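You operate a simulated robot arm through the tools that you are given. There is no shell and no other tool. Be economical: measure what you need, move in short steps, check, and stop when the job is done.

You are at the controls of a simulated robot arm. One attempt, no reset.

TASK
Shut the blue locker door. Turn the lower dryer dial to 2. Push the pump door shut. Put the wipes carton with the latest date from the middle of the wooden work top in the inside of the long white tray. Put the lemon grey jar from the middle of the wooden work top on top of the flat white box there and the rose grey jar in the steel bowl. Take the yellow cloth and leave it on the shelf under the steel bench. Fetch the curl tall beige bottle from the second shelf from the bottom of the blue shelving and stand it on the top of the grey counter. Do these in any order. Set down upright: wipes carton, grey jar, tall beige bottle.

It is judged by the outcome, as a careful person would: the job done as asked, and still so three seconds after it is handed in. It fails if anything else is knocked over, pushed out of place, dropped, spilled or broken. Flat cloth is picked up by pressing the open fingertips on it (5 to 10 N) and closing them slowly along it; thin cloth reads only 2 to 8 mm in the jaws.

THE ROBOT
A 7-joint arm with a two-finger parallel gripper on a trunk, on a base that drives. Base frame: it is fixed to the floor where the robot stands at the start and does not move with it; the origin is under the middle of the robot, x ahead of it, y to its left, z up. Units: m, rad, N and s.
With the tool pointing down near the work surface it reaches from about 0.22 to 0.74 m from the robot's upright axis, wherever it stands. Its first joint turns from -2.897 to 2.897 rad. Places, roughly: blue locker door [0.7, -0.1, 0.5]; flat white box [3.25, -2.75, 1]; grey jar [3.25, -2.5, 1]; inside of the long white tray (50x20 cm) [3.52, -1.1, 0.88]; lower dryer dial [0.9, 0.4, 0.5]; pump door [1.9, -0.2, 1]; shelf under the steel bench [3.2, 0.3, 0.3]; steel bowl (13x13x6 cm) [2.9, -2.9, 0.9]; tall beige bottle [3.75, -0.5, 0.5]; top of the grey counter [0.3, -1.7, 0.9]; wipes carton [3.25, -2.25, 1]; yellow cloth (7x10x4 cm) [3, 0.2, 0.9]. Payload 3.91 kg.
The tool frame sits at the grasp point between the pads (the TCP): z along the fingers, y along the line on which they close. The tips reach 0.03 m beyond it. Largest opening 0.11 m; finger width 0.02, thickness 0.01; the body of the gripper, 0.048 by 0.112 m, starts 0.055 m behind the TCP.
Orientation is that of the tool frame in the base frame, as a unit quaternion [w, x, y, z]. With the fingers straight down and closing along the base's y, the tool's x points along the base's -x, its y along +y and its z along -z.

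THE INTERFACE
- The arm moves only by the tool step_arm. Its argument "rows" is a list of rows, each an object of numbers (a shift or turn left out is 0, a gripper value left out holds the last): "tx", "ty", "tz": the shift along the base's x, y, z in cm; "ax", "ay", "az": the turn, a rotation vector about the base's x, y, z in rad. In form: [{"tx": .., "ty": .., "tz": .., "ax": .., "ay": .., "az": ..}, ...]. A call has 1 to 20 rows; each row shifts and turns the commanded pose from where the row before left it. "jaw" is the gripper command, from -1 (shut) to 1 (fully open), values between in proportion, set as the call begins (left out, the last holds). Each row takes 0.2 s and may step no farther than 0.05 m and 0.15 rad from the row before; otherwise, or with a gripper value out of range, the whole call is refused. A pose out of reach is approached as far as the arm can. The call stops where the force on the tool passes 40 N (or 10 N more than at its start, if that is more) or the arm is blocked; 0.2 s more then pass. The fingers move at their own pace (about 0.072 m/s each) and stop on an object; they squeeze with about 28 N. The grip force told is the motor's: it shows also when the fingers shut on nothing. Time passes only in rows, and 0.2 s behind the last, so rows that do not move let the fingers close. The reply holds the time, the measured pose of the TCP, the force on the tool along the base axes, the opening and the grip force, in the units named above and with some noise, with the torque about the TCP (base axes, N m) and any sound that the robot's microphone picked up, and new pictures: "show" is both (left out), scene, wrist or none.
- Cameras (640 x 400 px; columns grow to the right, rows downward): "scene" is now at [0.0232, 0.1395, 1.0296]; the picture's right is [-0.17, -0.99, 0.00], its down [-0.63, 0.11, -0.77] and it looks along [0.75, -0.13, -0.64] (base axes); focal length 279 px, centre (320, 200). "wrist" rides on the gripper at [0.072, 0.017, -0.103] in the tool frame; the picture's right is [-0.23, 0.97, 0.00], its down [-0.76, -0.18, -0.62] and it looks along [-0.61, -0.14, 0.78] (tool axes); focal length 222 px, centre (320, 200). There is no depth. A picture from a camera that has moved, and an enlarged one, comes with that camera's place and axes in the base frame and with its lens.
- raise_lower(by): slides the trunk up (or, below 0, down) by that many m; the arm and the scene camera ride with it, the base frame stays. It gives what a move gives, with no picture.
- base_move(legs): drives the robot by 1 to 6 legs, each [ahead, left, turn to the left] in m, m and rad, along the robot's own axes; the way and the turn of a leg run together, so that a leg with both is an arc; at most 1.5 m and 3.142 rad a leg. The arm and the cameras ride along, it lands a little off, and it stops where it bumps. It gives what a move gives, and a new picture of the scene camera.
- aim_head(pan, tilt): turns the head with the scene camera to pan (to the left, within 2.705 rad either way) and tilt (down, from -0.506 to 1.204), counted from straight ahead of the robot. It gives what a move gives, and a new picture of the scene camera.
- inspect(camera, box): a new picture of the part [left, top, right, bottom] of that camera's present view, enlarged. It takes no simulated time.
- close_job(): hands the job in; it is judged then, once.

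Go step by step. Nothing tells you exact positions but the pictures and the camera data: compare them with the known pose of the tool, close in by small moves and look again before you grip or let go. The budget is 196 turns and 260 pictures, counting those below and the enlarged ones. Unless the task says otherwise, let go and move clear before handing in, and close with one line.

The tools are called after ">>>" as a command line: name --argument value ..., lists and objects as JSON in quotes. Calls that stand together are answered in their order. step_arm: Moves the arm, as the interface text tells. Its arguments: {"type":"object","properties":{"rows":{"type":"array","items":{"type":"object","properties":{"tx":{"type":"number"},"ty":{"type":"number"},"tz":{"type":"number"},"ax":{"type":"number"},"ay":{"type":"number"},"az":{"type":"number"}}}},"jaw":{"type":"number"},"show":{"type":"string","enum":["both","scene","wrist","none"]}},"required":["rows"]} The other tools are called the same way: raise_lower (by) slides the trunk up or down; base_move (legs) drives the base; aim_head (pan, tilt) turns the head that bears the scene camera; inspect (camera, box) takes an enlarged picture of a part of a camera's view; close_job () hands the job in.

At the start:

```text
clock: 0.0
eef_pos: [0.4811, 0.186, 0.6912]
tcp_rot: [0.0, 0.0, 1.0, 0.001]
wrist_force: [0.4, -1.0, -0.6]
wrist_torque: [-0.02, 0.01, 0.0]
width: 0.1101
grip_force: 0.0
trunk travel left (down, up): [-0.1, 0.09]
robot x, y, heading: [0.0017, 0.0032, -0.004]
head pan, tilt: [-0.171, 0.698]
```

scene: 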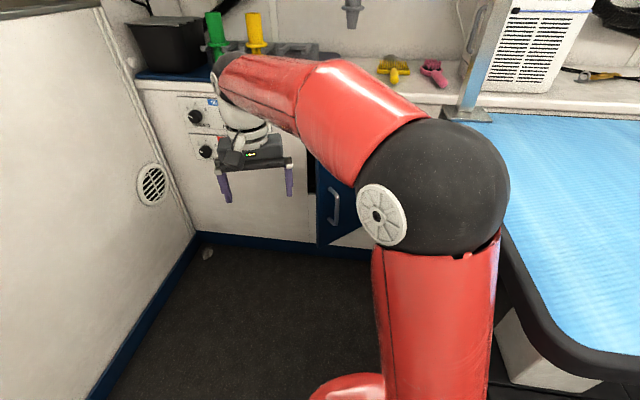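
wrist: 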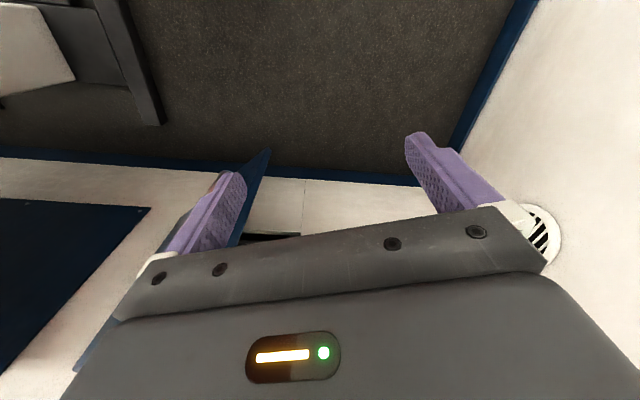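

I see a counter front ahead with two dials on the left and a blue locker door slightly open. I'll look closer at both.

>>> inspect --camera "scene" --box '[160, 80, 260, 180]'

>>> inspect --camera "scene" --box '[280, 130, 400, 260]'

```text
4.00 times, centred on (210, 130) of scene
camera zoom: at [0.0232, 0.1395, 1.0296], right [-0.17, -0.99, 0.0], down [-0.63, 0.11, -0.77], along [0.75, -0.13, -0.64], focal length 1116 px, centre (760, 480)
```

zoom: 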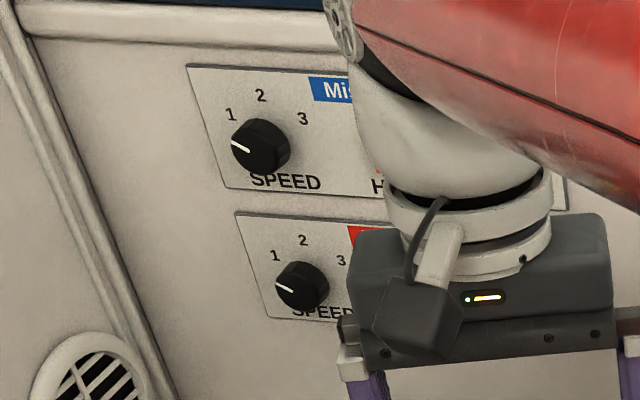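

```text
3.08 times, centred on (340, 195) of scene
camera zoom: at [0.0232, 0.1395, 1.0296], right [-0.17, -0.99, 0.0], down [-0.63, 0.11, -0.77], along [0.75, -0.13, -0.64], focal length 858 px, centre (258, 215)
```

zoom: 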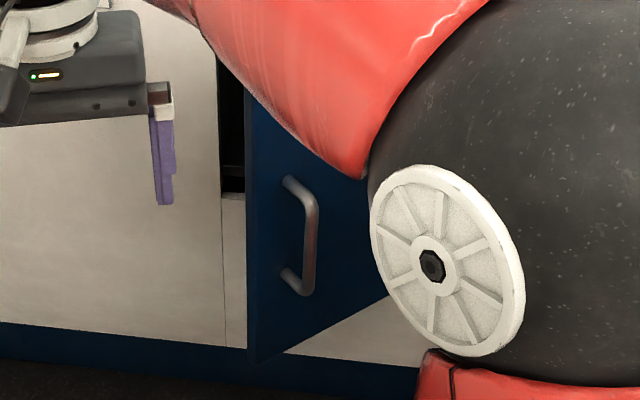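

>>> step_arm --rows '[{"tx": -2, "ty": -4}, {"tx": -2, "ty": -4}, {"tx": -2, "ty": -4}, {"tx": -2, "ty": -4}, {"ty": -4}, {"ty": -4}, {"ty": -4}]' --show "scene"

```text
clock: 1.6
eef_pos: [0.4009, -0.0941, 0.6913]
tcp_rot: [0.001, -0.002, 1.0, 0.0]
wrist_force: [0.0, -0.4, 0.7]
wrist_torque: [0.0, 0.0, 0.02]
width: 0.1098
grip_force: 0.1
trunk travel left (down, up): [-0.1, 0.09]
robot x, y, heading: [-0.001, -0.0037, -0.001]
head pan, tilt: [-0.171, 0.698]
camera scene: at [0.0231, 0.1396, 1.0296], right [-0.17, -0.99, 0.0], down [-0.63, 0.11, -0.77], along [0.75, -0.13, -0.64], focal length 279 px, centre (320, 200)
```

scene: 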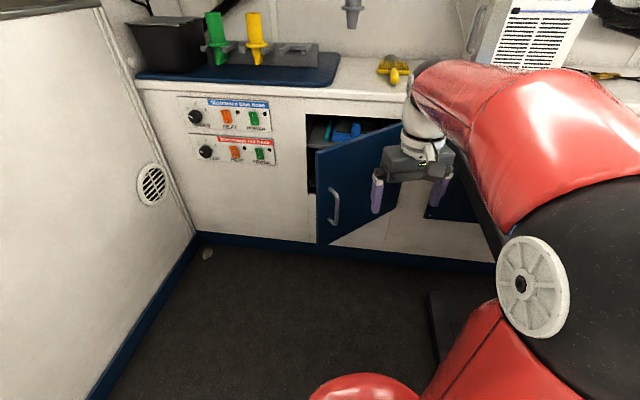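

>>> inspect --camera "scene" --box '[170, 85, 290, 175]'

>>> inspect --camera "scene" --box '[295, 105, 455, 250]'

```text
4.44 times, centred on (230, 130) of scene
camera zoom: at [0.0231, 0.1396, 1.0296], right [-0.17, -0.99, 0.0], down [-0.63, 0.11, -0.77], along [0.75, -0.13, -0.64], focal length 1240 px, centre (720, 511)
```

zoom: 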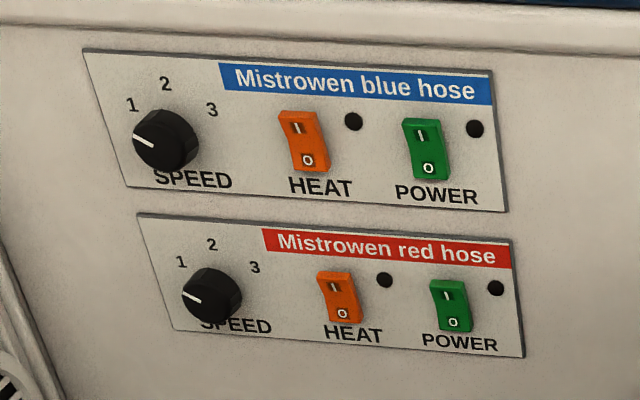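

```text
2.76 times, centred on (375, 178) of scene
camera zoom: at [0.0231, 0.1396, 1.0296], right [-0.17, -0.99, 0.0], down [-0.63, 0.11, -0.77], along [0.75, -0.13, -0.64], focal length 770 px, centre (168, 262)
```

zoom: 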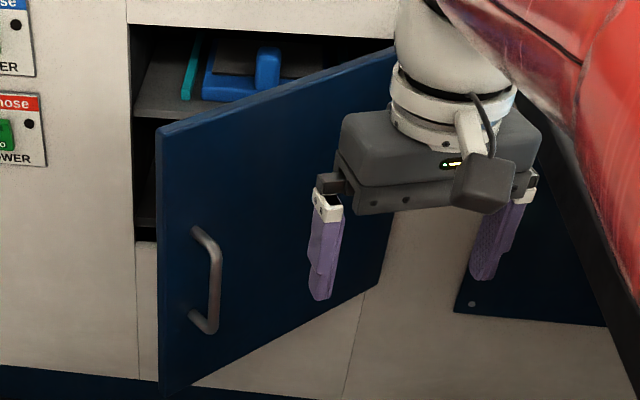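

Both dials sit on the front at about x=0.97, and the locker door is ajar with its free edge near (0.71, 0.03). I'll point the tool forward and close the jaws, ready to push the door.

>>> step_arm --rows '[{"tx": 2, "ty": 2, "ay": -0.15}, {"tx": 2, "ty": 2, "ay": -0.15}, {"tx": 2, "ty": 2, "ay": -0.15}, {"tx": 2, "tz": -2, "ay": -0.15}, {"tx": 2, "tz": -2, "ay": -0.15}, {"tz": -2, "ay": -0.15}, {"tz": -2, "ay": -0.15}, {"tz": -2, "ay": -0.15}, {"tz": -2, "ay": -0.15}, {"tz": -1, "ay": -0.15}, {"tz": -1, "ay": -0.07}]' --jaw -1

```text
clock: 4.0
eef_pos: [0.5428, -0.0407, 0.5608]
tcp_rot: [0.707, 0.001, 0.707, 0.0]
wrist_force: [0.7, 0.0, 0.1]
wrist_torque: [0.01, -0.02, 0.03]
width: 0.0
grip_force: 27.9
out of reach, approached as far as the arm can: row 9, 10
trunk travel left (down, up): [-0.1, 0.09]
robot x, y, heading: [0.0032, 0.0017, 0.0]
head pan, tilt: [-0.171, 0.698]
camera scene: at [0.023, 0.1395, 1.0296], right [-0.17, -0.99, 0.0], down [-0.63, 0.11, -0.77], along [0.75, -0.13, -0.64], focal length 279 px, centre (320, 200)
camera wrist: at [0.4386, -0.0235, 0.4886], right [0.0, 0.97, 0.23], down [-0.62, -0.18, 0.76], along [0.78, -0.14, 0.61], focal length 222 px, centre (320, 200)
```

scene: 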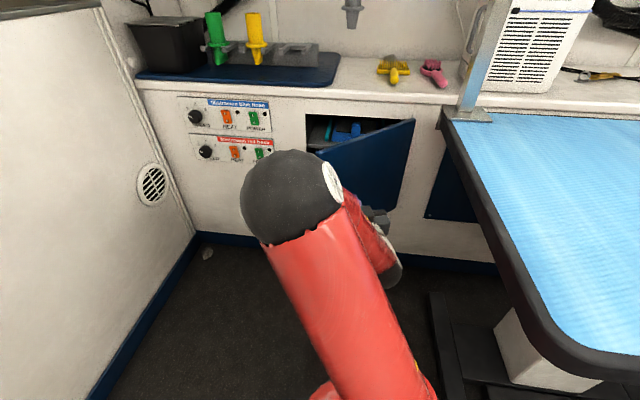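
wrist: 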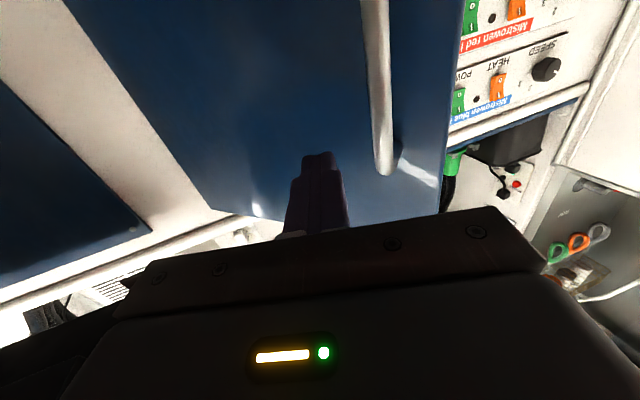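

>>> base_move --legs '[[0.15, 0, 0]]'

>>> step_arm --rows '[{"tx": 4}, {"tx": 4}, {"tx": 4}, {"tx": 4}, {"tx": 4}, {"tx": 2}]'

```text
clock: 5.4
eef_pos: [0.6925, -0.0413, 0.5623]
tcp_rot: [0.707, 0.0, 0.707, 0.0]
wrist_force: [0.0, -0.1, 0.0]
wrist_torque: [0.0, 0.02, 0.03]
width: 0.0001
grip_force: 27.9
trunk travel left (down, up): [-0.1, 0.09]
robot x, y, heading: [0.1519, -0.0007, 0.001]
head pan, tilt: [-0.171, 0.698]
camera scene: at [0.1735, 0.1387, 1.0296], right [-0.17, -0.99, 0.0], down [-0.63, 0.11, -0.77], along [0.75, -0.13, -0.64], focal length 279 px, centre (320, 200)
```

scene: 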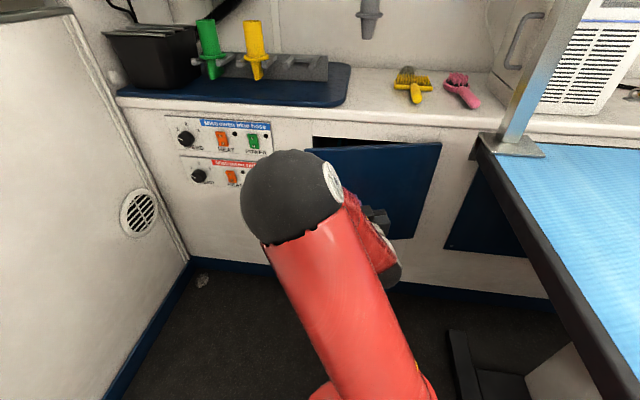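

```text
clock: 6.0
eef_pos: [0.7671, -0.0437, 0.5621]
tcp_rot: [0.707, 0.0, 0.707, 0.002]
wrist_force: [-29.5, 3.5, 9.4]
wrist_torque: [-0.06, -0.33, -0.12]
width: 0.0
grip_force: 28.4
trunk travel left (down, up): [-0.1, 0.09]
robot x, y, heading: [0.1486, -0.0006, -0.002]
head pan, tilt: [-0.171, 0.698]
stopped in row 3: the force on the tool passed its limit at 140 N (the readings are from after the stop); the commanded pose is now the measured one
camera scene: at [0.171, 0.1389, 1.0298], right [-0.17, -0.99, 0.0], down [-0.63, 0.11, -0.77], along [0.76, -0.13, -0.64], focal length 279 px, centre (320, 200)
camera wrist: at [0.6638, -0.0249, 0.4902], right [0.0, 0.97, 0.23], down [-0.62, -0.18, 0.76], along [0.78, -0.14, 0.61], focal length 222 px, centre (320, 200)
```

scene: 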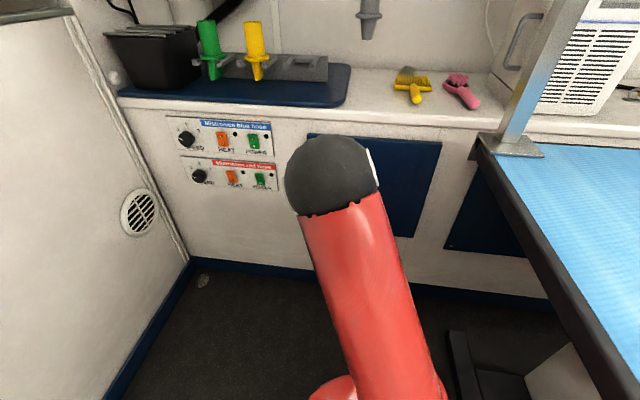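
wrist: 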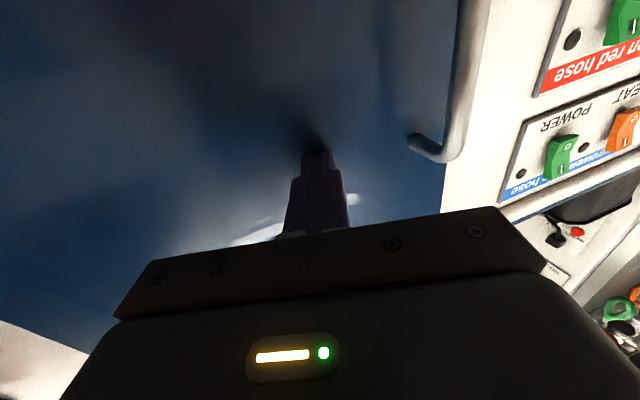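

The door looks shut, with the front plane at about x=0.80. That puts the lower dial near (0.79, 0.35, 0.61). I'll back off, check the door, and line up with the dial.

>>> step_arm --rows '[{"tx": -4}, {"tx": -4}, {"tx": -4, "tz": 2}, {"tz": 3}]' --show "none" --jaw 0.2

>>> base_move --legs '[[0, 0.18, 0]]'

>>> step_arm --rows '[{"ty": 4}, {"ty": 4}, {"ty": 4}, {"ty": 4}, {"ty": 4}]'

```text
clock: 7.0
eef_pos: [0.6892, -0.0519, 0.615]
tcp_rot: [0.705, 0.0, 0.709, 0.001]
wrist_force: [-0.2, 0.3, 0.1]
wrist_torque: [-0.01, -0.02, 0.02]
width: 0.0661
grip_force: 0.2
out of reach, approached as far as the arm can: row 2, 3
trunk travel left (down, up): [-0.1, 0.09]
robot x, y, heading: [0.1489, -0.0018, 0.002]
head pan, tilt: [-0.171, 0.698]
```

```text
clock: 8.6
eef_pos: [0.6883, 0.1315, 0.6157]
tcp_rot: [0.705, 0.001, 0.709, 0.001]
wrist_force: [-0.7, 0.7, -0.3]
wrist_torque: [0.0, 0.0, 0.0]
width: 0.0663
grip_force: 0.0
trunk travel left (down, up): [-0.1, 0.09]
robot x, y, heading: [0.1471, 0.1831, 0.004]
head pan, tilt: [-0.171, 0.698]
camera scene: at [0.1732, 0.3226, 1.0296], right [-0.17, -0.99, 0.0], down [-0.63, 0.11, -0.77], along [0.75, -0.13, -0.64], focal length 279 px, centre (320, 200)
```

scene: 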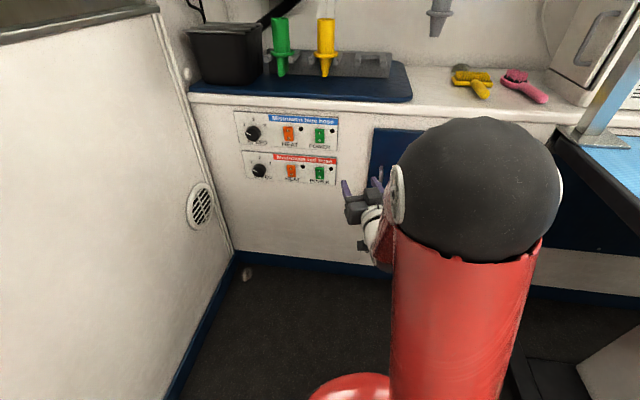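

```text
clock: 9.8
eef_pos: [0.688, 0.335, 0.6154]
tcp_rot: [0.705, 0.001, 0.709, 0.001]
wrist_force: [0.2, -0.2, 0.0]
wrist_torque: [0.0, 0.02, 0.01]
width: 0.0659
grip_force: 0.0
trunk travel left (down, up): [-0.1, 0.09]
robot x, y, heading: [0.1516, 0.184, 0.0]
head pan, tilt: [-0.171, 0.698]
camera scene: at [0.1732, 0.3225, 1.0296], right [-0.17, -0.99, 0.0], down [-0.63, 0.11, -0.77], along [0.75, -0.13, -0.64], focal length 279 px, centre (320, 200)
camera wrist: at [0.5848, 0.3521, 0.5432], right [0.0, 0.97, 0.23], down [-0.62, -0.18, 0.76], along [0.78, -0.14, 0.6], focal length 222 px, centre (320, 200)
```

scene: 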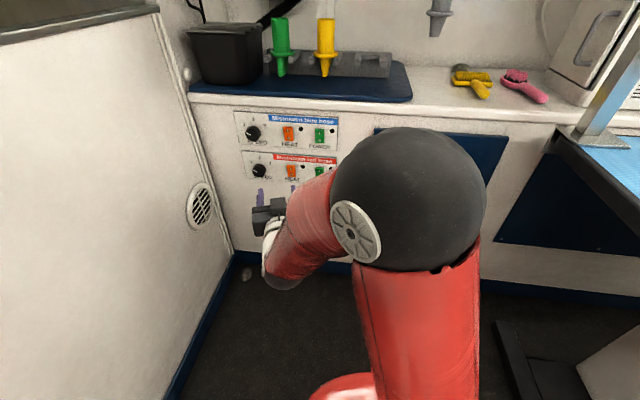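
wrist: 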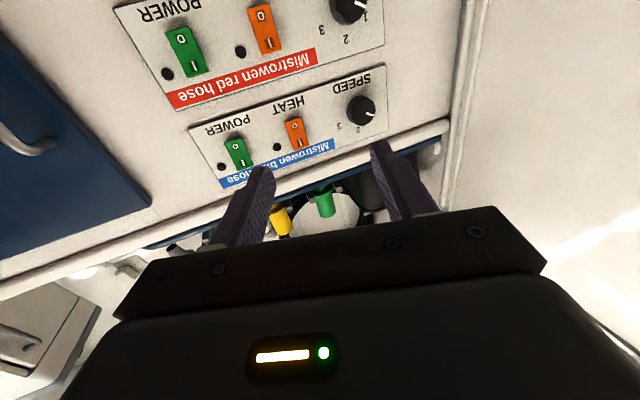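

>>> inspect --camera "scene" --box '[340, 100, 540, 225]'

>>> inspect --camera "wrist" --box '[0, 0, 200, 250]'

```text
3.20 times, centred on (440, 162) of scene
camera zoom: at [0.1732, 0.3225, 1.0296], right [-0.17, -0.99, 0.0], down [-0.63, 0.11, -0.77], along [0.75, -0.13, -0.64], focal length 893 px, centre (-64, 320)
```

zoom: 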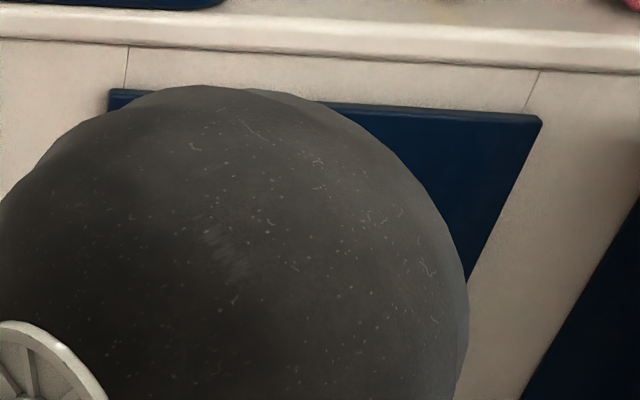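

```text
1.60 times, centred on (100, 125) of wrist
camera zoom: at [0.5848, 0.3521, 0.5432], right [0.0, 0.97, 0.23], down [-0.62, -0.18, 0.76], along [0.78, -0.14, 0.6], focal length 355 px, centre (672, 320)
```

zoom: 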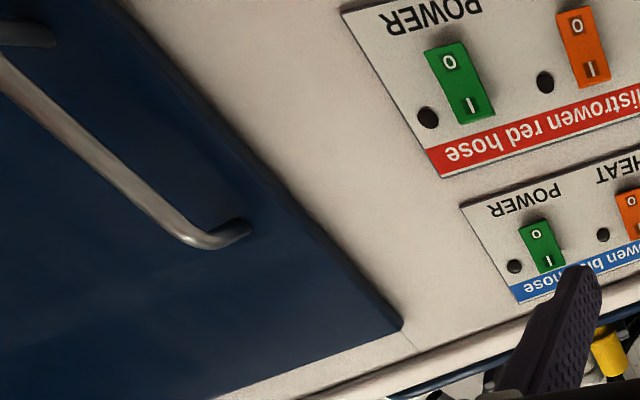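

The locker door now looks flush. The dial triangulates to about (0.92, 0.385, 0.537), so I'll line up with it.

>>> step_arm --rows '[{"ty": 2.5, "tz": -4}, {"ty": 2.5, "tz": -4}, {"tx": 4}, {"tx": 4}]'

>>> inspect --camera "wrist" --box '[240, 60, 440, 220]'

```text
clock: 10.8
eef_pos: [0.7698, 0.3818, 0.5364]
tcp_rot: [0.705, 0.001, 0.709, 0.0]
wrist_force: [-0.6, -0.4, 0.4]
wrist_torque: [0.0, 0.01, 0.0]
width: 0.066
grip_force: 0.0
trunk travel left (down, up): [-0.1, 0.09]
robot x, y, heading: [0.1463, 0.1823, 0.004]
head pan, tilt: [-0.171, 0.698]
camera scene: at [0.1731, 0.3227, 1.0296], right [-0.17, -0.99, 0.0], down [-0.63, 0.11, -0.77], along [0.75, -0.13, -0.64], focal length 279 px, centre (320, 200)
camera wrist: at [0.666, 0.4, 0.4635], right [0.0, 0.97, 0.23], down [-0.62, -0.18, 0.76], along [0.78, -0.14, 0.6], focal length 222 px, centre (320, 200)
```

scene: 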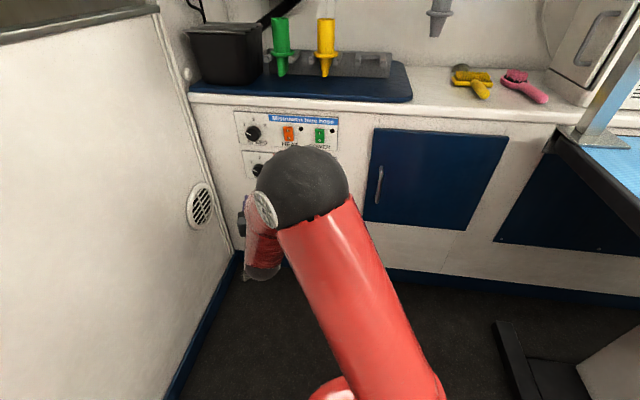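
wrist: 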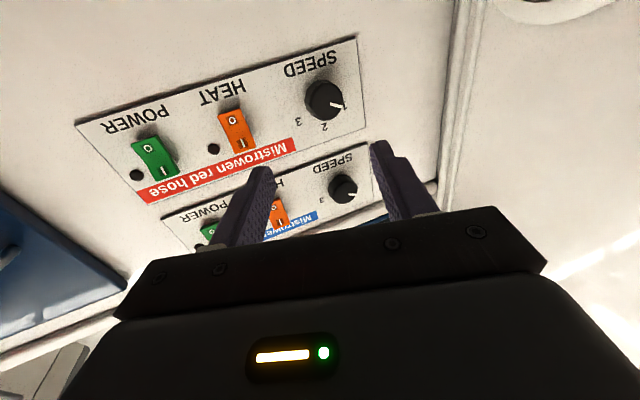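

```text
2.50 times, centred on (340, 140) of wrist
camera zoom: at [0.666, 0.4, 0.4635], right [0.0, 0.97, 0.23], down [-0.62, -0.18, 0.76], along [0.78, -0.14, 0.6], focal length 555 px, centre (270, 350)
```

zoom: 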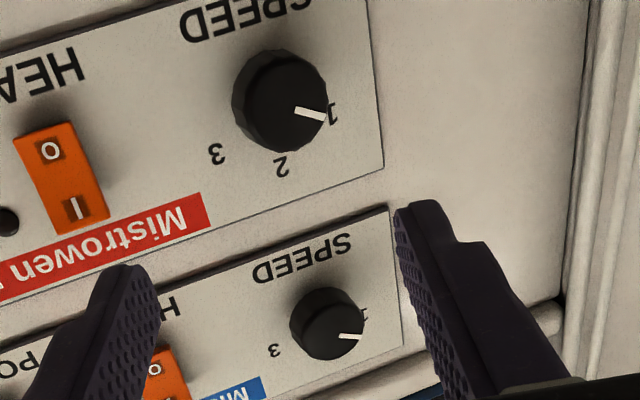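

The locker door is confirmed shut and the dial is at (0.93, 0.391, 0.535). I'll move in and grip it.

>>> step_arm --rows '[{"ty": 1}, {"tx": 4}, {"tx": 4}, {"tx": 3}, {"tx": 2}, {"tx": 1}]'

>>> inspect --camera "wrist" --box '[220, 60, 440, 220]'

```text
clock: 12.2
eef_pos: [0.9108, 0.3919, 0.5337]
tcp_rot: [0.706, 0.0, 0.709, 0.001]
wrist_force: [-0.5, 0.3, 0.4]
wrist_torque: [0.04, 0.01, 0.02]
width: 0.0657
grip_force: 0.1
trunk travel left (down, up): [-0.1, 0.09]
robot x, y, heading: [0.1456, 0.1837, -0.001]
head pan, tilt: [-0.171, 0.698]
camera scene: at [0.1733, 0.3227, 1.0296], right [-0.17, -0.99, 0.0], down [-0.63, 0.11, -0.77], along [0.75, -0.13, -0.64], focal length 279 px, centre (320, 200)
camera wrist: at [0.8062, 0.4097, 0.462], right [0.0, 0.97, 0.23], down [-0.62, -0.18, 0.76], along [0.79, -0.14, 0.6], focal length 222 px, centre (320, 200)
```

scene: 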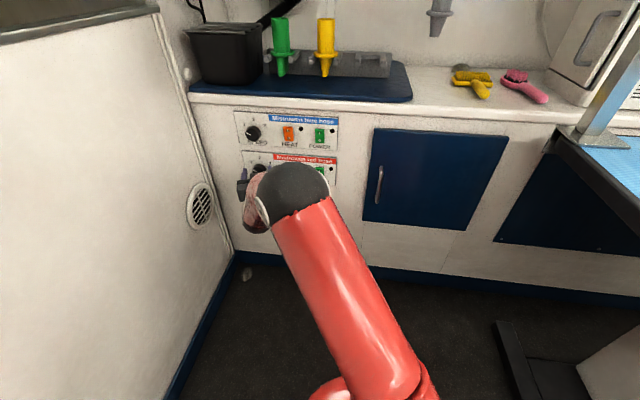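
wrist: 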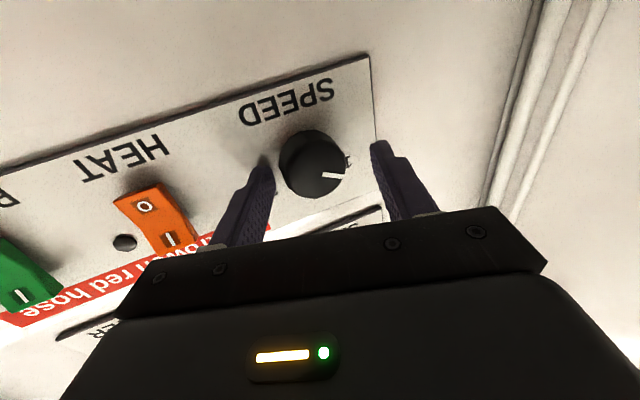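

```text
2.50 times, centred on (330, 140) of wrist
camera zoom: at [0.8062, 0.4097, 0.462], right [0.0, 0.97, 0.23], down [-0.62, -0.18, 0.76], along [0.79, -0.14, 0.6], focal length 555 px, centre (295, 350)
```

zoom: 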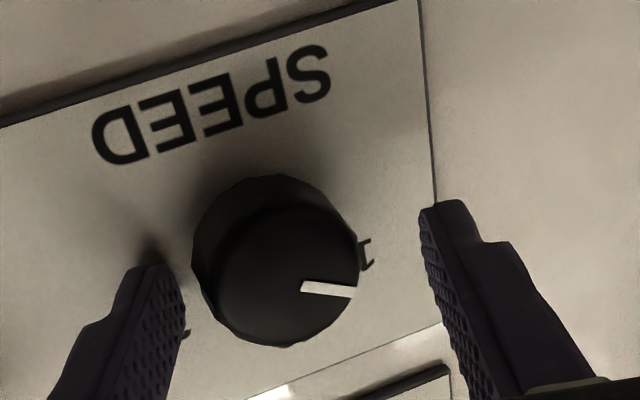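

>>> step_arm --rows '[{"tx": 0.8}]' --show "none"

>>> step_arm --rows '[{}, {}, {}]' --jaw -0.5 --show "wrist"

```text
clock: 12.5
eef_pos: [0.9108, 0.3923, 0.5336]
tcp_rot: [0.705, 0.001, 0.709, 0.001]
wrist_force: [-18.6, -2.9, 5.4]
wrist_torque: [-0.24, -0.25, -0.95]
width: 0.0674
grip_force: 1.6
trunk travel left (down, up): [-0.1, 0.09]
robot x, y, heading: [0.1508, 0.1829, -0.002]
head pan, tilt: [-0.171, 0.698]
stopped in row 1: the force on the tool passed its limit at 56 N (the readings are from after the stop); the commanded pose is now the measured one
```

```text
clock: 13.3
eef_pos: [0.9128, 0.3874, 0.5324]
tcp_rot: [0.705, 0.003, 0.71, -0.001]
wrist_force: [-8.8, -27.4, -0.7]
wrist_torque: [-0.26, -0.52, -0.7]
width: 0.0422
grip_force: 44.7
trunk travel left (down, up): [-0.1, 0.09]
robot x, y, heading: [0.155, 0.1836, -0.004]
head pan, tilt: [-0.171, 0.698]
camera wrist: at [0.8093, 0.406, 0.4611], right [0.01, 0.97, 0.23], down [-0.62, -0.17, 0.77], along [0.79, -0.15, 0.6], focal length 222 px, centre (320, 200)
```

wrist: 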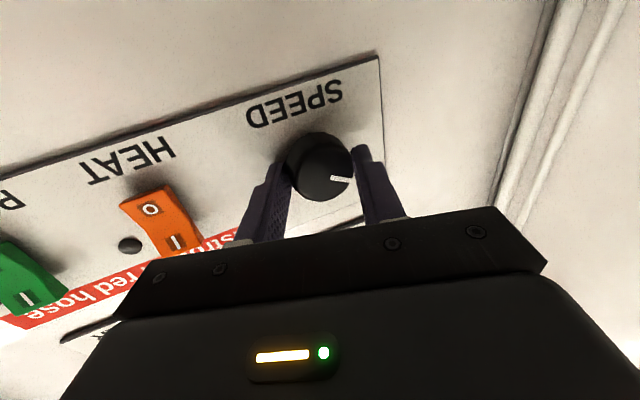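

>>> step_arm --rows '[{"ty": -0.6, "tx": -0.3}, {}]' --show "none"

>>> step_arm --rows '[{"ax": 0.1}, {"ax": 0.1}, {"ax": 0.1}]' --show "wrist"

```text
clock: 13.9
eef_pos: [0.9106, 0.3873, 0.5336]
tcp_rot: [0.704, 0.001, 0.71, 0.002]
wrist_force: [31.7, -10.0, 0.5]
wrist_torque: [-0.05, -0.15, -0.34]
width: 0.0425
grip_force: 45.1
trunk travel left (down, up): [-0.1, 0.09]
robot x, y, heading: [0.1487, 0.1798, 0.008]
head pan, tilt: [-0.171, 0.698]
```

```text
clock: 14.7
eef_pos: [0.9079, 0.3873, 0.5337]
tcp_rot: [0.696, 0.106, 0.702, 0.107]
wrist_force: [5.3, -13.6, -0.6]
wrist_torque: [-0.28, -0.86, -0.79]
width: 0.0422
grip_force: 44.8
trunk travel left (down, up): [-0.1, 0.09]
robot x, y, heading: [0.1533, 0.1821, 0.003]
head pan, tilt: [-0.171, 0.698]
camera wrist: at [0.8042, 0.425, 0.4691], right [0.0, 0.86, 0.51], down [-0.62, -0.4, 0.68], along [0.79, -0.31, 0.53], focal length 222 px, centre (320, 200)
```

wrist: 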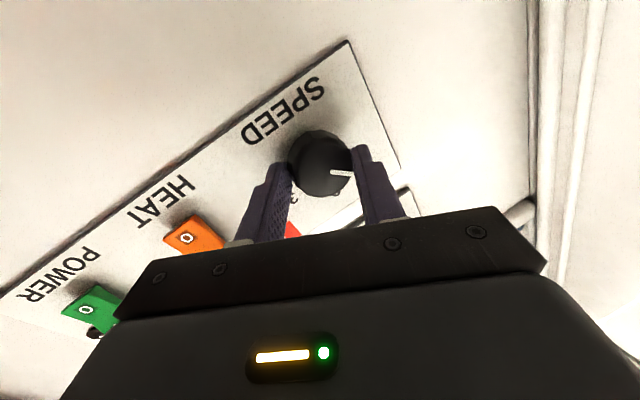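

>>> step_arm --rows '[{"ax": 0.1}, {"ax": 0.1}, {"ax": 0.1}, {"ax": 0.1}, {"ax": 0.1}, {"ax": 0.1}]' --show "wrist"

>>> inspect --camera "wrist" --box '[220, 60, 440, 220]'

```text
clock: 16.1
eef_pos: [0.9106, 0.3866, 0.5311]
tcp_rot: [0.632, 0.308, 0.64, 0.31]
wrist_force: [5.2, -12.0, -12.1]
wrist_torque: [-0.16, -0.24, -1.22]
width: 0.0413
grip_force: 45.2
trunk travel left (down, up): [-0.1, 0.09]
robot x, y, heading: [0.1494, 0.1816, 0.003]
head pan, tilt: [-0.171, 0.698]
camera wrist: at [0.8054, 0.4538, 0.5002], right [0.0, 0.42, 0.91], down [-0.62, -0.71, 0.34], along [0.79, -0.56, 0.26], focal length 222 px, centre (320, 200)
```

wrist: 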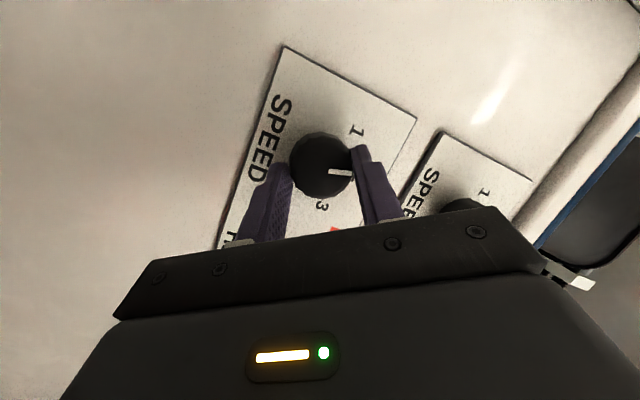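

```text
2.50 times, centred on (330, 140) of wrist
camera zoom: at [0.8054, 0.4538, 0.5002], right [0.0, 0.42, 0.91], down [-0.62, -0.71, 0.34], along [0.79, -0.56, 0.26], focal length 555 px, centre (295, 350)
```

zoom: 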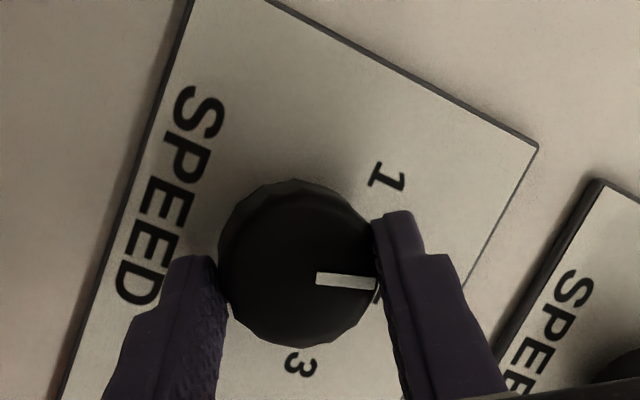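

>>> step_arm --rows '[{}, {"tx": -3}, {"tx": -4}, {"tx": -4}]' --jaw 0.3 --show "none"

>>> inspect --camera "wrist" --box '[220, 40, 440, 200]'

```text
clock: 17.1
eef_pos: [0.7998, 0.3888, 0.5326]
tcp_rot: [0.634, 0.306, 0.639, 0.31]
wrist_force: [0.0, 0.1, 0.7]
wrist_torque: [0.02, -0.02, 0.01]
width: 0.0715
grip_force: 0.0
trunk travel left (down, up): [-0.1, 0.09]
robot x, y, heading: [0.1473, 0.1822, 0.005]
head pan, tilt: [-0.171, 0.698]
```

```text
2.50 times, centred on (330, 120) of wrist
camera zoom: at [0.6954, 0.4552, 0.5008], right [0.0, 0.43, 0.9], down [-0.62, -0.71, 0.34], along [0.79, -0.56, 0.26], focal length 555 px, centre (295, 400)
```

zoom: 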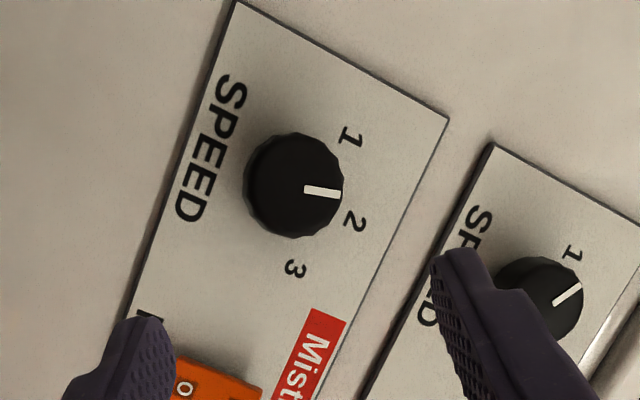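

Pointer is about 22° short of 2, so I'll grip again and turn a little more.

>>> step_arm --rows '[{"tx": 4, "ty": -0.2}, {"tx": 4}, {"tx": 2.8}]' --show "none"

>>> step_arm --rows '[{}, {}, {}, {"ax": 0.1}, {"ax": 0.1}, {"ax": 0.1}, {"ax": 0.1}, {}]' --jaw -0.5 --show "none"

>>> inspect --camera "wrist" --box '[220, 60, 440, 220]'

```text
clock: 17.9
eef_pos: [0.9088, 0.3866, 0.5337]
tcp_rot: [0.633, 0.307, 0.64, 0.31]
wrist_force: [1.0, -0.8, 1.0]
wrist_torque: [0.03, 0.01, 0.02]
width: 0.0715
grip_force: 0.1
trunk travel left (down, up): [-0.1, 0.09]
robot x, y, heading: [0.146, 0.1796, 0.001]
head pan, tilt: [-0.171, 0.698]
```

```text
clock: 19.7
eef_pos: [0.9078, 0.3847, 0.5313]
tcp_rot: [0.559, 0.428, 0.565, 0.43]
wrist_force: [5.2, -6.3, -12.0]
wrist_torque: [0.01, 0.48, -0.62]
width: 0.0405
grip_force: 45.3
trunk travel left (down, up): [-0.1, 0.09]
robot x, y, heading: [0.1505, 0.1849, -0.001]
head pan, tilt: [-0.171, 0.698]
```

```text
2.50 times, centred on (330, 140) of wrist
camera zoom: at [0.8041, 0.4592, 0.5287], right [0.0, 0.04, 1.0], down [-0.62, -0.79, 0.03], along [0.79, -0.62, 0.02], focal length 555 px, centre (295, 350)
```

zoom: 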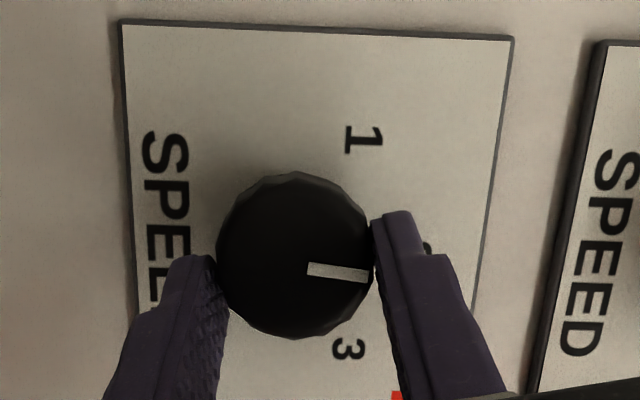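

>>> step_arm --rows '[{}, {"tx": -3}, {"tx": -4}, {"tx": -4}]' --jaw 0.3 --show "none"

>>> inspect --camera "wrist" --box '[240, 40, 400, 160]'

```text
clock: 20.7
eef_pos: [0.7959, 0.3854, 0.5316]
tcp_rot: [0.561, 0.427, 0.564, 0.431]
wrist_force: [0.1, 0.0, -0.5]
wrist_torque: [-0.02, -0.01, -0.02]
width: 0.0714
grip_force: 0.0
trunk travel left (down, up): [-0.1, 0.09]
robot x, y, heading: [0.1486, 0.1836, -0.002]
head pan, tilt: [-0.171, 0.698]
```

```text
3.33 times, centred on (320, 100) of wrist
camera zoom: at [0.6918, 0.46, 0.5293], right [0.0, 0.04, 1.0], down [-0.62, -0.79, 0.03], along [0.79, -0.62, 0.02], focal length 740 px, centre (320, 533)
```

zoom: 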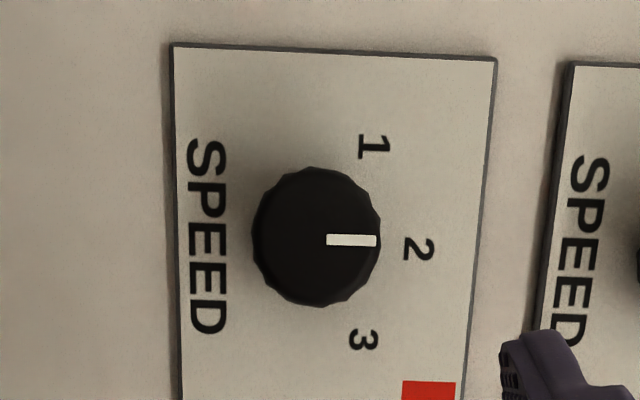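

The dial is on 2. Next I'll retract, return the wrist to tool-down, back off and survey the rest.

>>> step_arm --rows '[{"tx": -4, "ax": -0.145}, {"tx": -3, "ax": -0.145}, {"ax": -0.145}, {"ax": -0.145}, {"ax": -0.145}, {"ax": -0.145}, {"ax": -0.145}, {"ax": -0.145}, {"ax": -0.14}]' --show "none"

>>> base_move --legs '[[-0.25, -0.1, 0]]'

>>> step_arm --rows '[{"tz": 2, "ay": 0.15}, {"tz": 2, "ay": 0.15}, {"tz": 2, "ay": 0.15}, {"tz": 2, "ay": 0.15}, {"tz": 2, "ay": 0.15}, {"tz": 2, "ay": 0.15}, {"tz": 2, "ay": 0.15}, {"tz": 2, "ay": 0.15}, {"tz": 2, "ay": 0.15}, {"tz": 2, "ay": 0.15}, {"ay": 0.07}]' --show "none"

>>> aim_head --pan -0.5 --tilt 0.2

>>> aim_head --pan -1.5 --tilt 0.3

```text
clock: 22.7
eef_pos: [0.7275, 0.385, 0.5322]
tcp_rot: [0.704, -0.001, 0.71, 0.001]
wrist_force: [-0.2, -0.1, 0.5]
wrist_torque: [0.01, 0.02, -0.02]
width: 0.0716
grip_force: 0.1
trunk travel left (down, up): [-0.1, 0.09]
robot x, y, heading: [0.1473, 0.1834, 0.001]
head pan, tilt: [-0.171, 0.698]
```

```text
clock: 24.6
eef_pos: [0.4779, 0.2816, 0.5337]
tcp_rot: [0.704, 0.001, 0.71, 0.001]
wrist_force: [-0.2, -0.2, -0.2]
wrist_torque: [0.0, -0.03, 0.03]
width: 0.0716
grip_force: 0.1
trunk travel left (down, up): [-0.1, 0.09]
robot x, y, heading: [-0.0996, 0.0775, 0.007]
head pan, tilt: [-0.171, 0.698]
camera scene: at [-0.0763, 0.2183, 1.0296], right [-0.17, -0.99, 0.0], down [-0.63, 0.11, -0.77], along [0.75, -0.13, -0.64], focal length 279 px, centre (320, 200)
```

scene: 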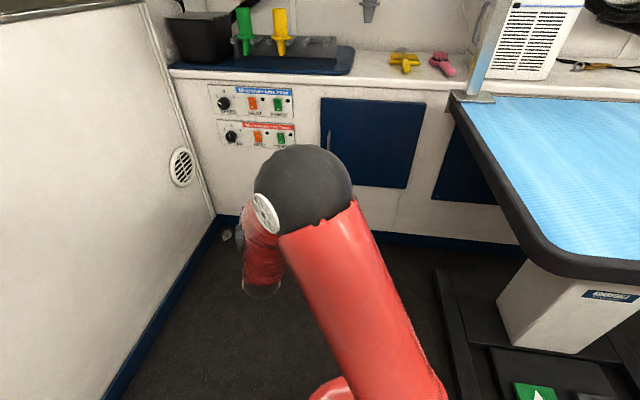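

```text
clock: 27.0
eef_pos: [0.4784, 0.2803, 0.7327]
tcp_rot: [-0.005, 0.001, 1.0, 0.0]
wrist_force: [0.1, 0.3, 0.2]
wrist_torque: [-0.02, -0.04, 0.04]
width: 0.0714
grip_force: 0.0
trunk travel left (down, up): [-0.1, 0.09]
robot x, y, heading: [-0.1006, 0.0801, 0.0]
head pan, tilt: [-0.171, 0.698]
```

```text
clock: 28.0
eef_pos: [0.4775, 0.2814, 0.7321]
tcp_rot: [-0.003, 0.001, 1.0, 0.0]
wrist_force: [0.4, -0.3, -0.1]
wrist_torque: [0.01, -0.01, -0.04]
width: 0.0716
grip_force: 0.1
trunk travel left (down, up): [-0.1, 0.09]
robot x, y, heading: [-0.103, 0.0765, 0.001]
head pan, tilt: [-0.499, 0.201]
camera scene: at [-0.0781, 0.1881, 1.0748], right [-0.48, -0.88, 0.0], down [-0.18, 0.1, -0.98], along [0.86, -0.47, -0.2], focal length 279 px, centre (320, 200)
```

scene: 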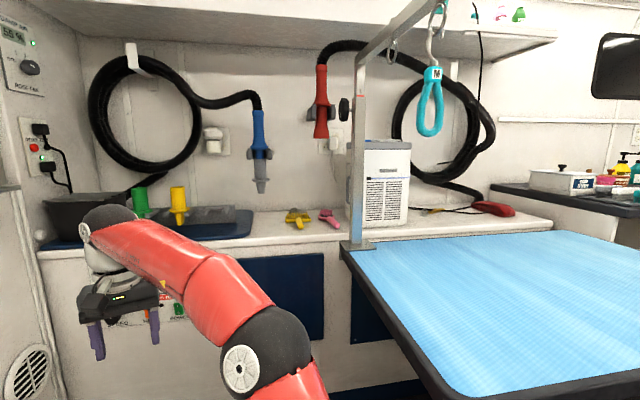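

```text
clock: 29.2
eef_pos: [0.4793, 0.2803, 0.7316]
tcp_rot: [-0.003, 0.001, 1.0, 0.0]
wrist_force: [0.1, 0.3, -0.7]
wrist_torque: [0.0, 0.0, 0.01]
width: 0.0718
grip_force: 0.0
trunk travel left (down, up): [-0.1, 0.09]
robot x, y, heading: [-0.0981, 0.0737, 0.002]
head pan, tilt: [-1.499, 0.3]
camera scene: at [-0.1531, 0.1394, 1.0656], right [-1.0, -0.07, 0.0], down [-0.02, 0.29, -0.96], along [0.07, -0.95, -0.3], focal length 279 px, centre (320, 200)
```

scene: 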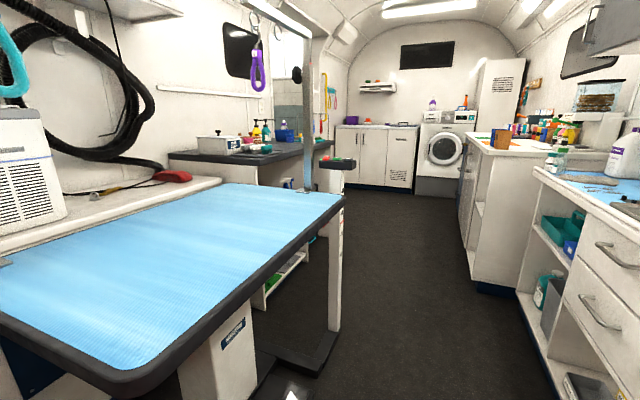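

>>> aim_head --pan -2.4 --tilt 0.3

>>> aim_head --pan 0.9 --tilt 0.2

>>> aim_head --pan 2.3 --tilt 0.3

```text
clock: 30.4
eef_pos: [0.479, 0.2813, 0.7312]
tcp_rot: [-0.003, 0.001, 1.0, 0.0]
wrist_force: [0.6, 0.0, -0.5]
wrist_torque: [0.0, -0.04, -0.02]
width: 0.0713
grip_force: 0.0
trunk travel left (down, up): [-0.1, 0.09]
robot x, y, heading: [-0.0982, 0.0792, -0.003]
head pan, tilt: [-2.4, 0.3]
camera scene: at [-0.2287, 0.1693, 1.0656], right [-0.68, 0.74, 0.0], down [0.22, 0.2, -0.96], along [-0.7, -0.65, -0.3], focal length 279 px, centre (320, 200)
```

scene: 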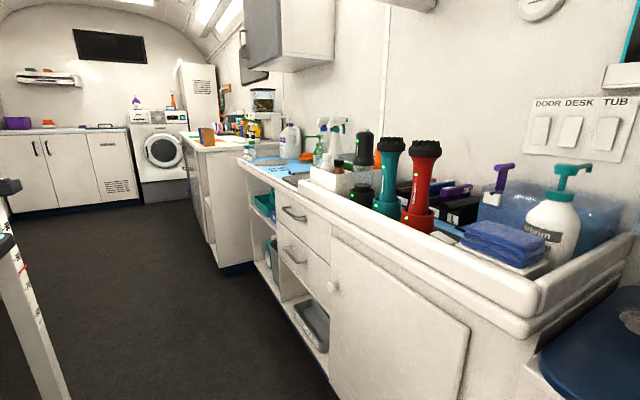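

```text
clock: 33.2
eef_pos: [0.4785, 0.2812, 0.7318]
tcp_rot: [-0.003, 0.001, 1.0, 0.0]
wrist_force: [0.0, -0.8, 0.2]
wrist_torque: [-0.02, 0.03, -0.02]
width: 0.0714
grip_force: 0.0
trunk travel left (down, up): [-0.1, 0.09]
robot x, y, heading: [-0.0967, 0.0787, 0.005]
head pan, tilt: [0.901, 0.201]
camera scene: at [-0.1022, 0.3056, 1.0749], right [0.78, -0.62, 0.0], down [-0.12, -0.16, -0.98], along [0.61, 0.77, -0.2], focal length 279 px, centre (320, 200)
```

scene: 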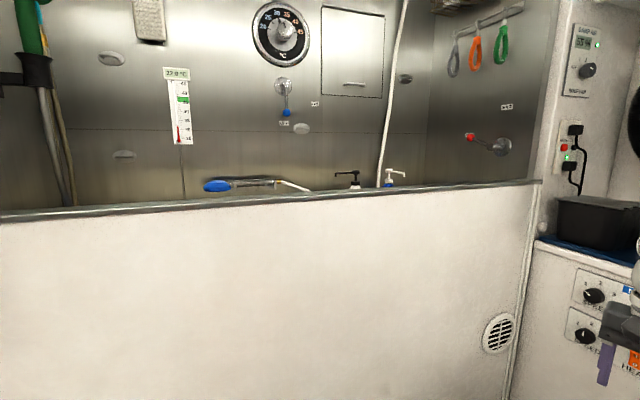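

```text
clock: 34.8
eef_pos: [0.4781, 0.2821, 0.7319]
tcp_rot: [-0.003, 0.0, 1.0, 0.0]
wrist_force: [-0.4, 0.2, 0.3]
wrist_torque: [0.01, 0.0, 0.0]
width: 0.0719
grip_force: 0.1
trunk travel left (down, up): [-0.1, 0.09]
robot x, y, heading: [-0.0964, 0.0776, -0.001]
head pan, tilt: [2.3, 0.3]
camera scene: at [-0.2223, 0.3021, 1.0656], right [0.74, 0.67, 0.0], down [0.2, -0.22, -0.96], along [-0.64, 0.71, -0.3], focal length 279 px, centre (320, 200)
```

scene: 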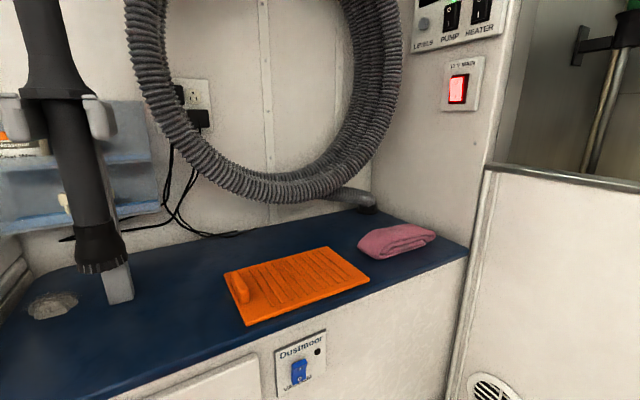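

The van runs along −y and the rest of the places must lie beyond it. I'll tuck the arm high, back into the aisle, turn right and drive along it.

>>> step_arm --rows '[{"tx": -2, "ty": -3, "tz": 4}, {"tx": -2, "ty": -3, "tz": 4}, {"tx": -2, "ty": -3, "tz": 4}, {"tx": -2, "ty": -3, "tz": 4}, {"tx": -2, "ty": -3, "tz": 4}, {"tx": -2, "ty": -3}]' --show "none"

>>> aim_head --pan 0.0 --tilt 0.4

>>> base_move --legs '[[-0.42, 0, 0], [0, 0, -1.57]]'

```text
refused: row 1 steps farther than a row can; nothing moved
```

```text
clock: 36.9
eef_pos: [0.4782, 0.2799, 0.7327]
tcp_rot: [-0.003, 0.001, 1.0, 0.0]
wrist_force: [-0.5, 0.0, 0.4]
wrist_torque: [-0.02, 0.0, 0.01]
width: 0.0717
grip_force: 0.1
trunk travel left (down, up): [-0.1, 0.09]
robot x, y, heading: [-0.1005, 0.0764, 0.005]
head pan, tilt: [0.0, 0.4]
camera scene: at [-0.0674, 0.2327, 1.0563], right [0.0, -1.0, 0.0], down [-0.39, 0.0, -0.92], along [0.92, 0.0, -0.39], focal length 279 px, centre (320, 200)
```

scene: 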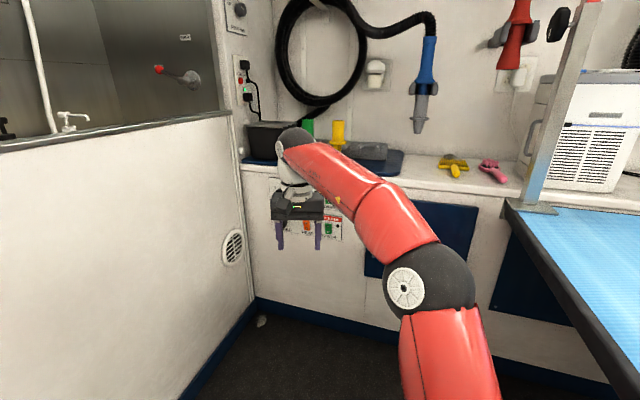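

```text
clock: 39.3
eef_pos: [0.1712, 0.1909, 0.7313]
tcp_rot: [-0.004, 0.055, 0.998, 0.0]
wrist_force: [-0.1, -0.3, 1.0]
wrist_torque: [0.02, 0.01, -0.03]
width: 0.0717
grip_force: 0.1
trunk travel left (down, up): [-0.1, 0.09]
robot x, y, heading: [-0.4267, 0.0571, -0.105]
head pan, tilt: [0.0, 0.4]
stopped in leg 1: the robot was blocked; the commanded pose is now the measured one
camera scene: at [-0.3775, 0.2024, 1.0563], right [-0.11, -0.99, 0.0], down [-0.39, 0.04, -0.92], along [0.92, -0.1, -0.39], focal length 279 px, centre (320, 200)
```

scene: 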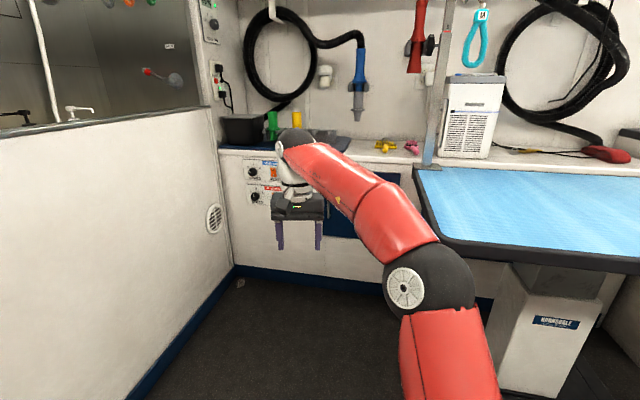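

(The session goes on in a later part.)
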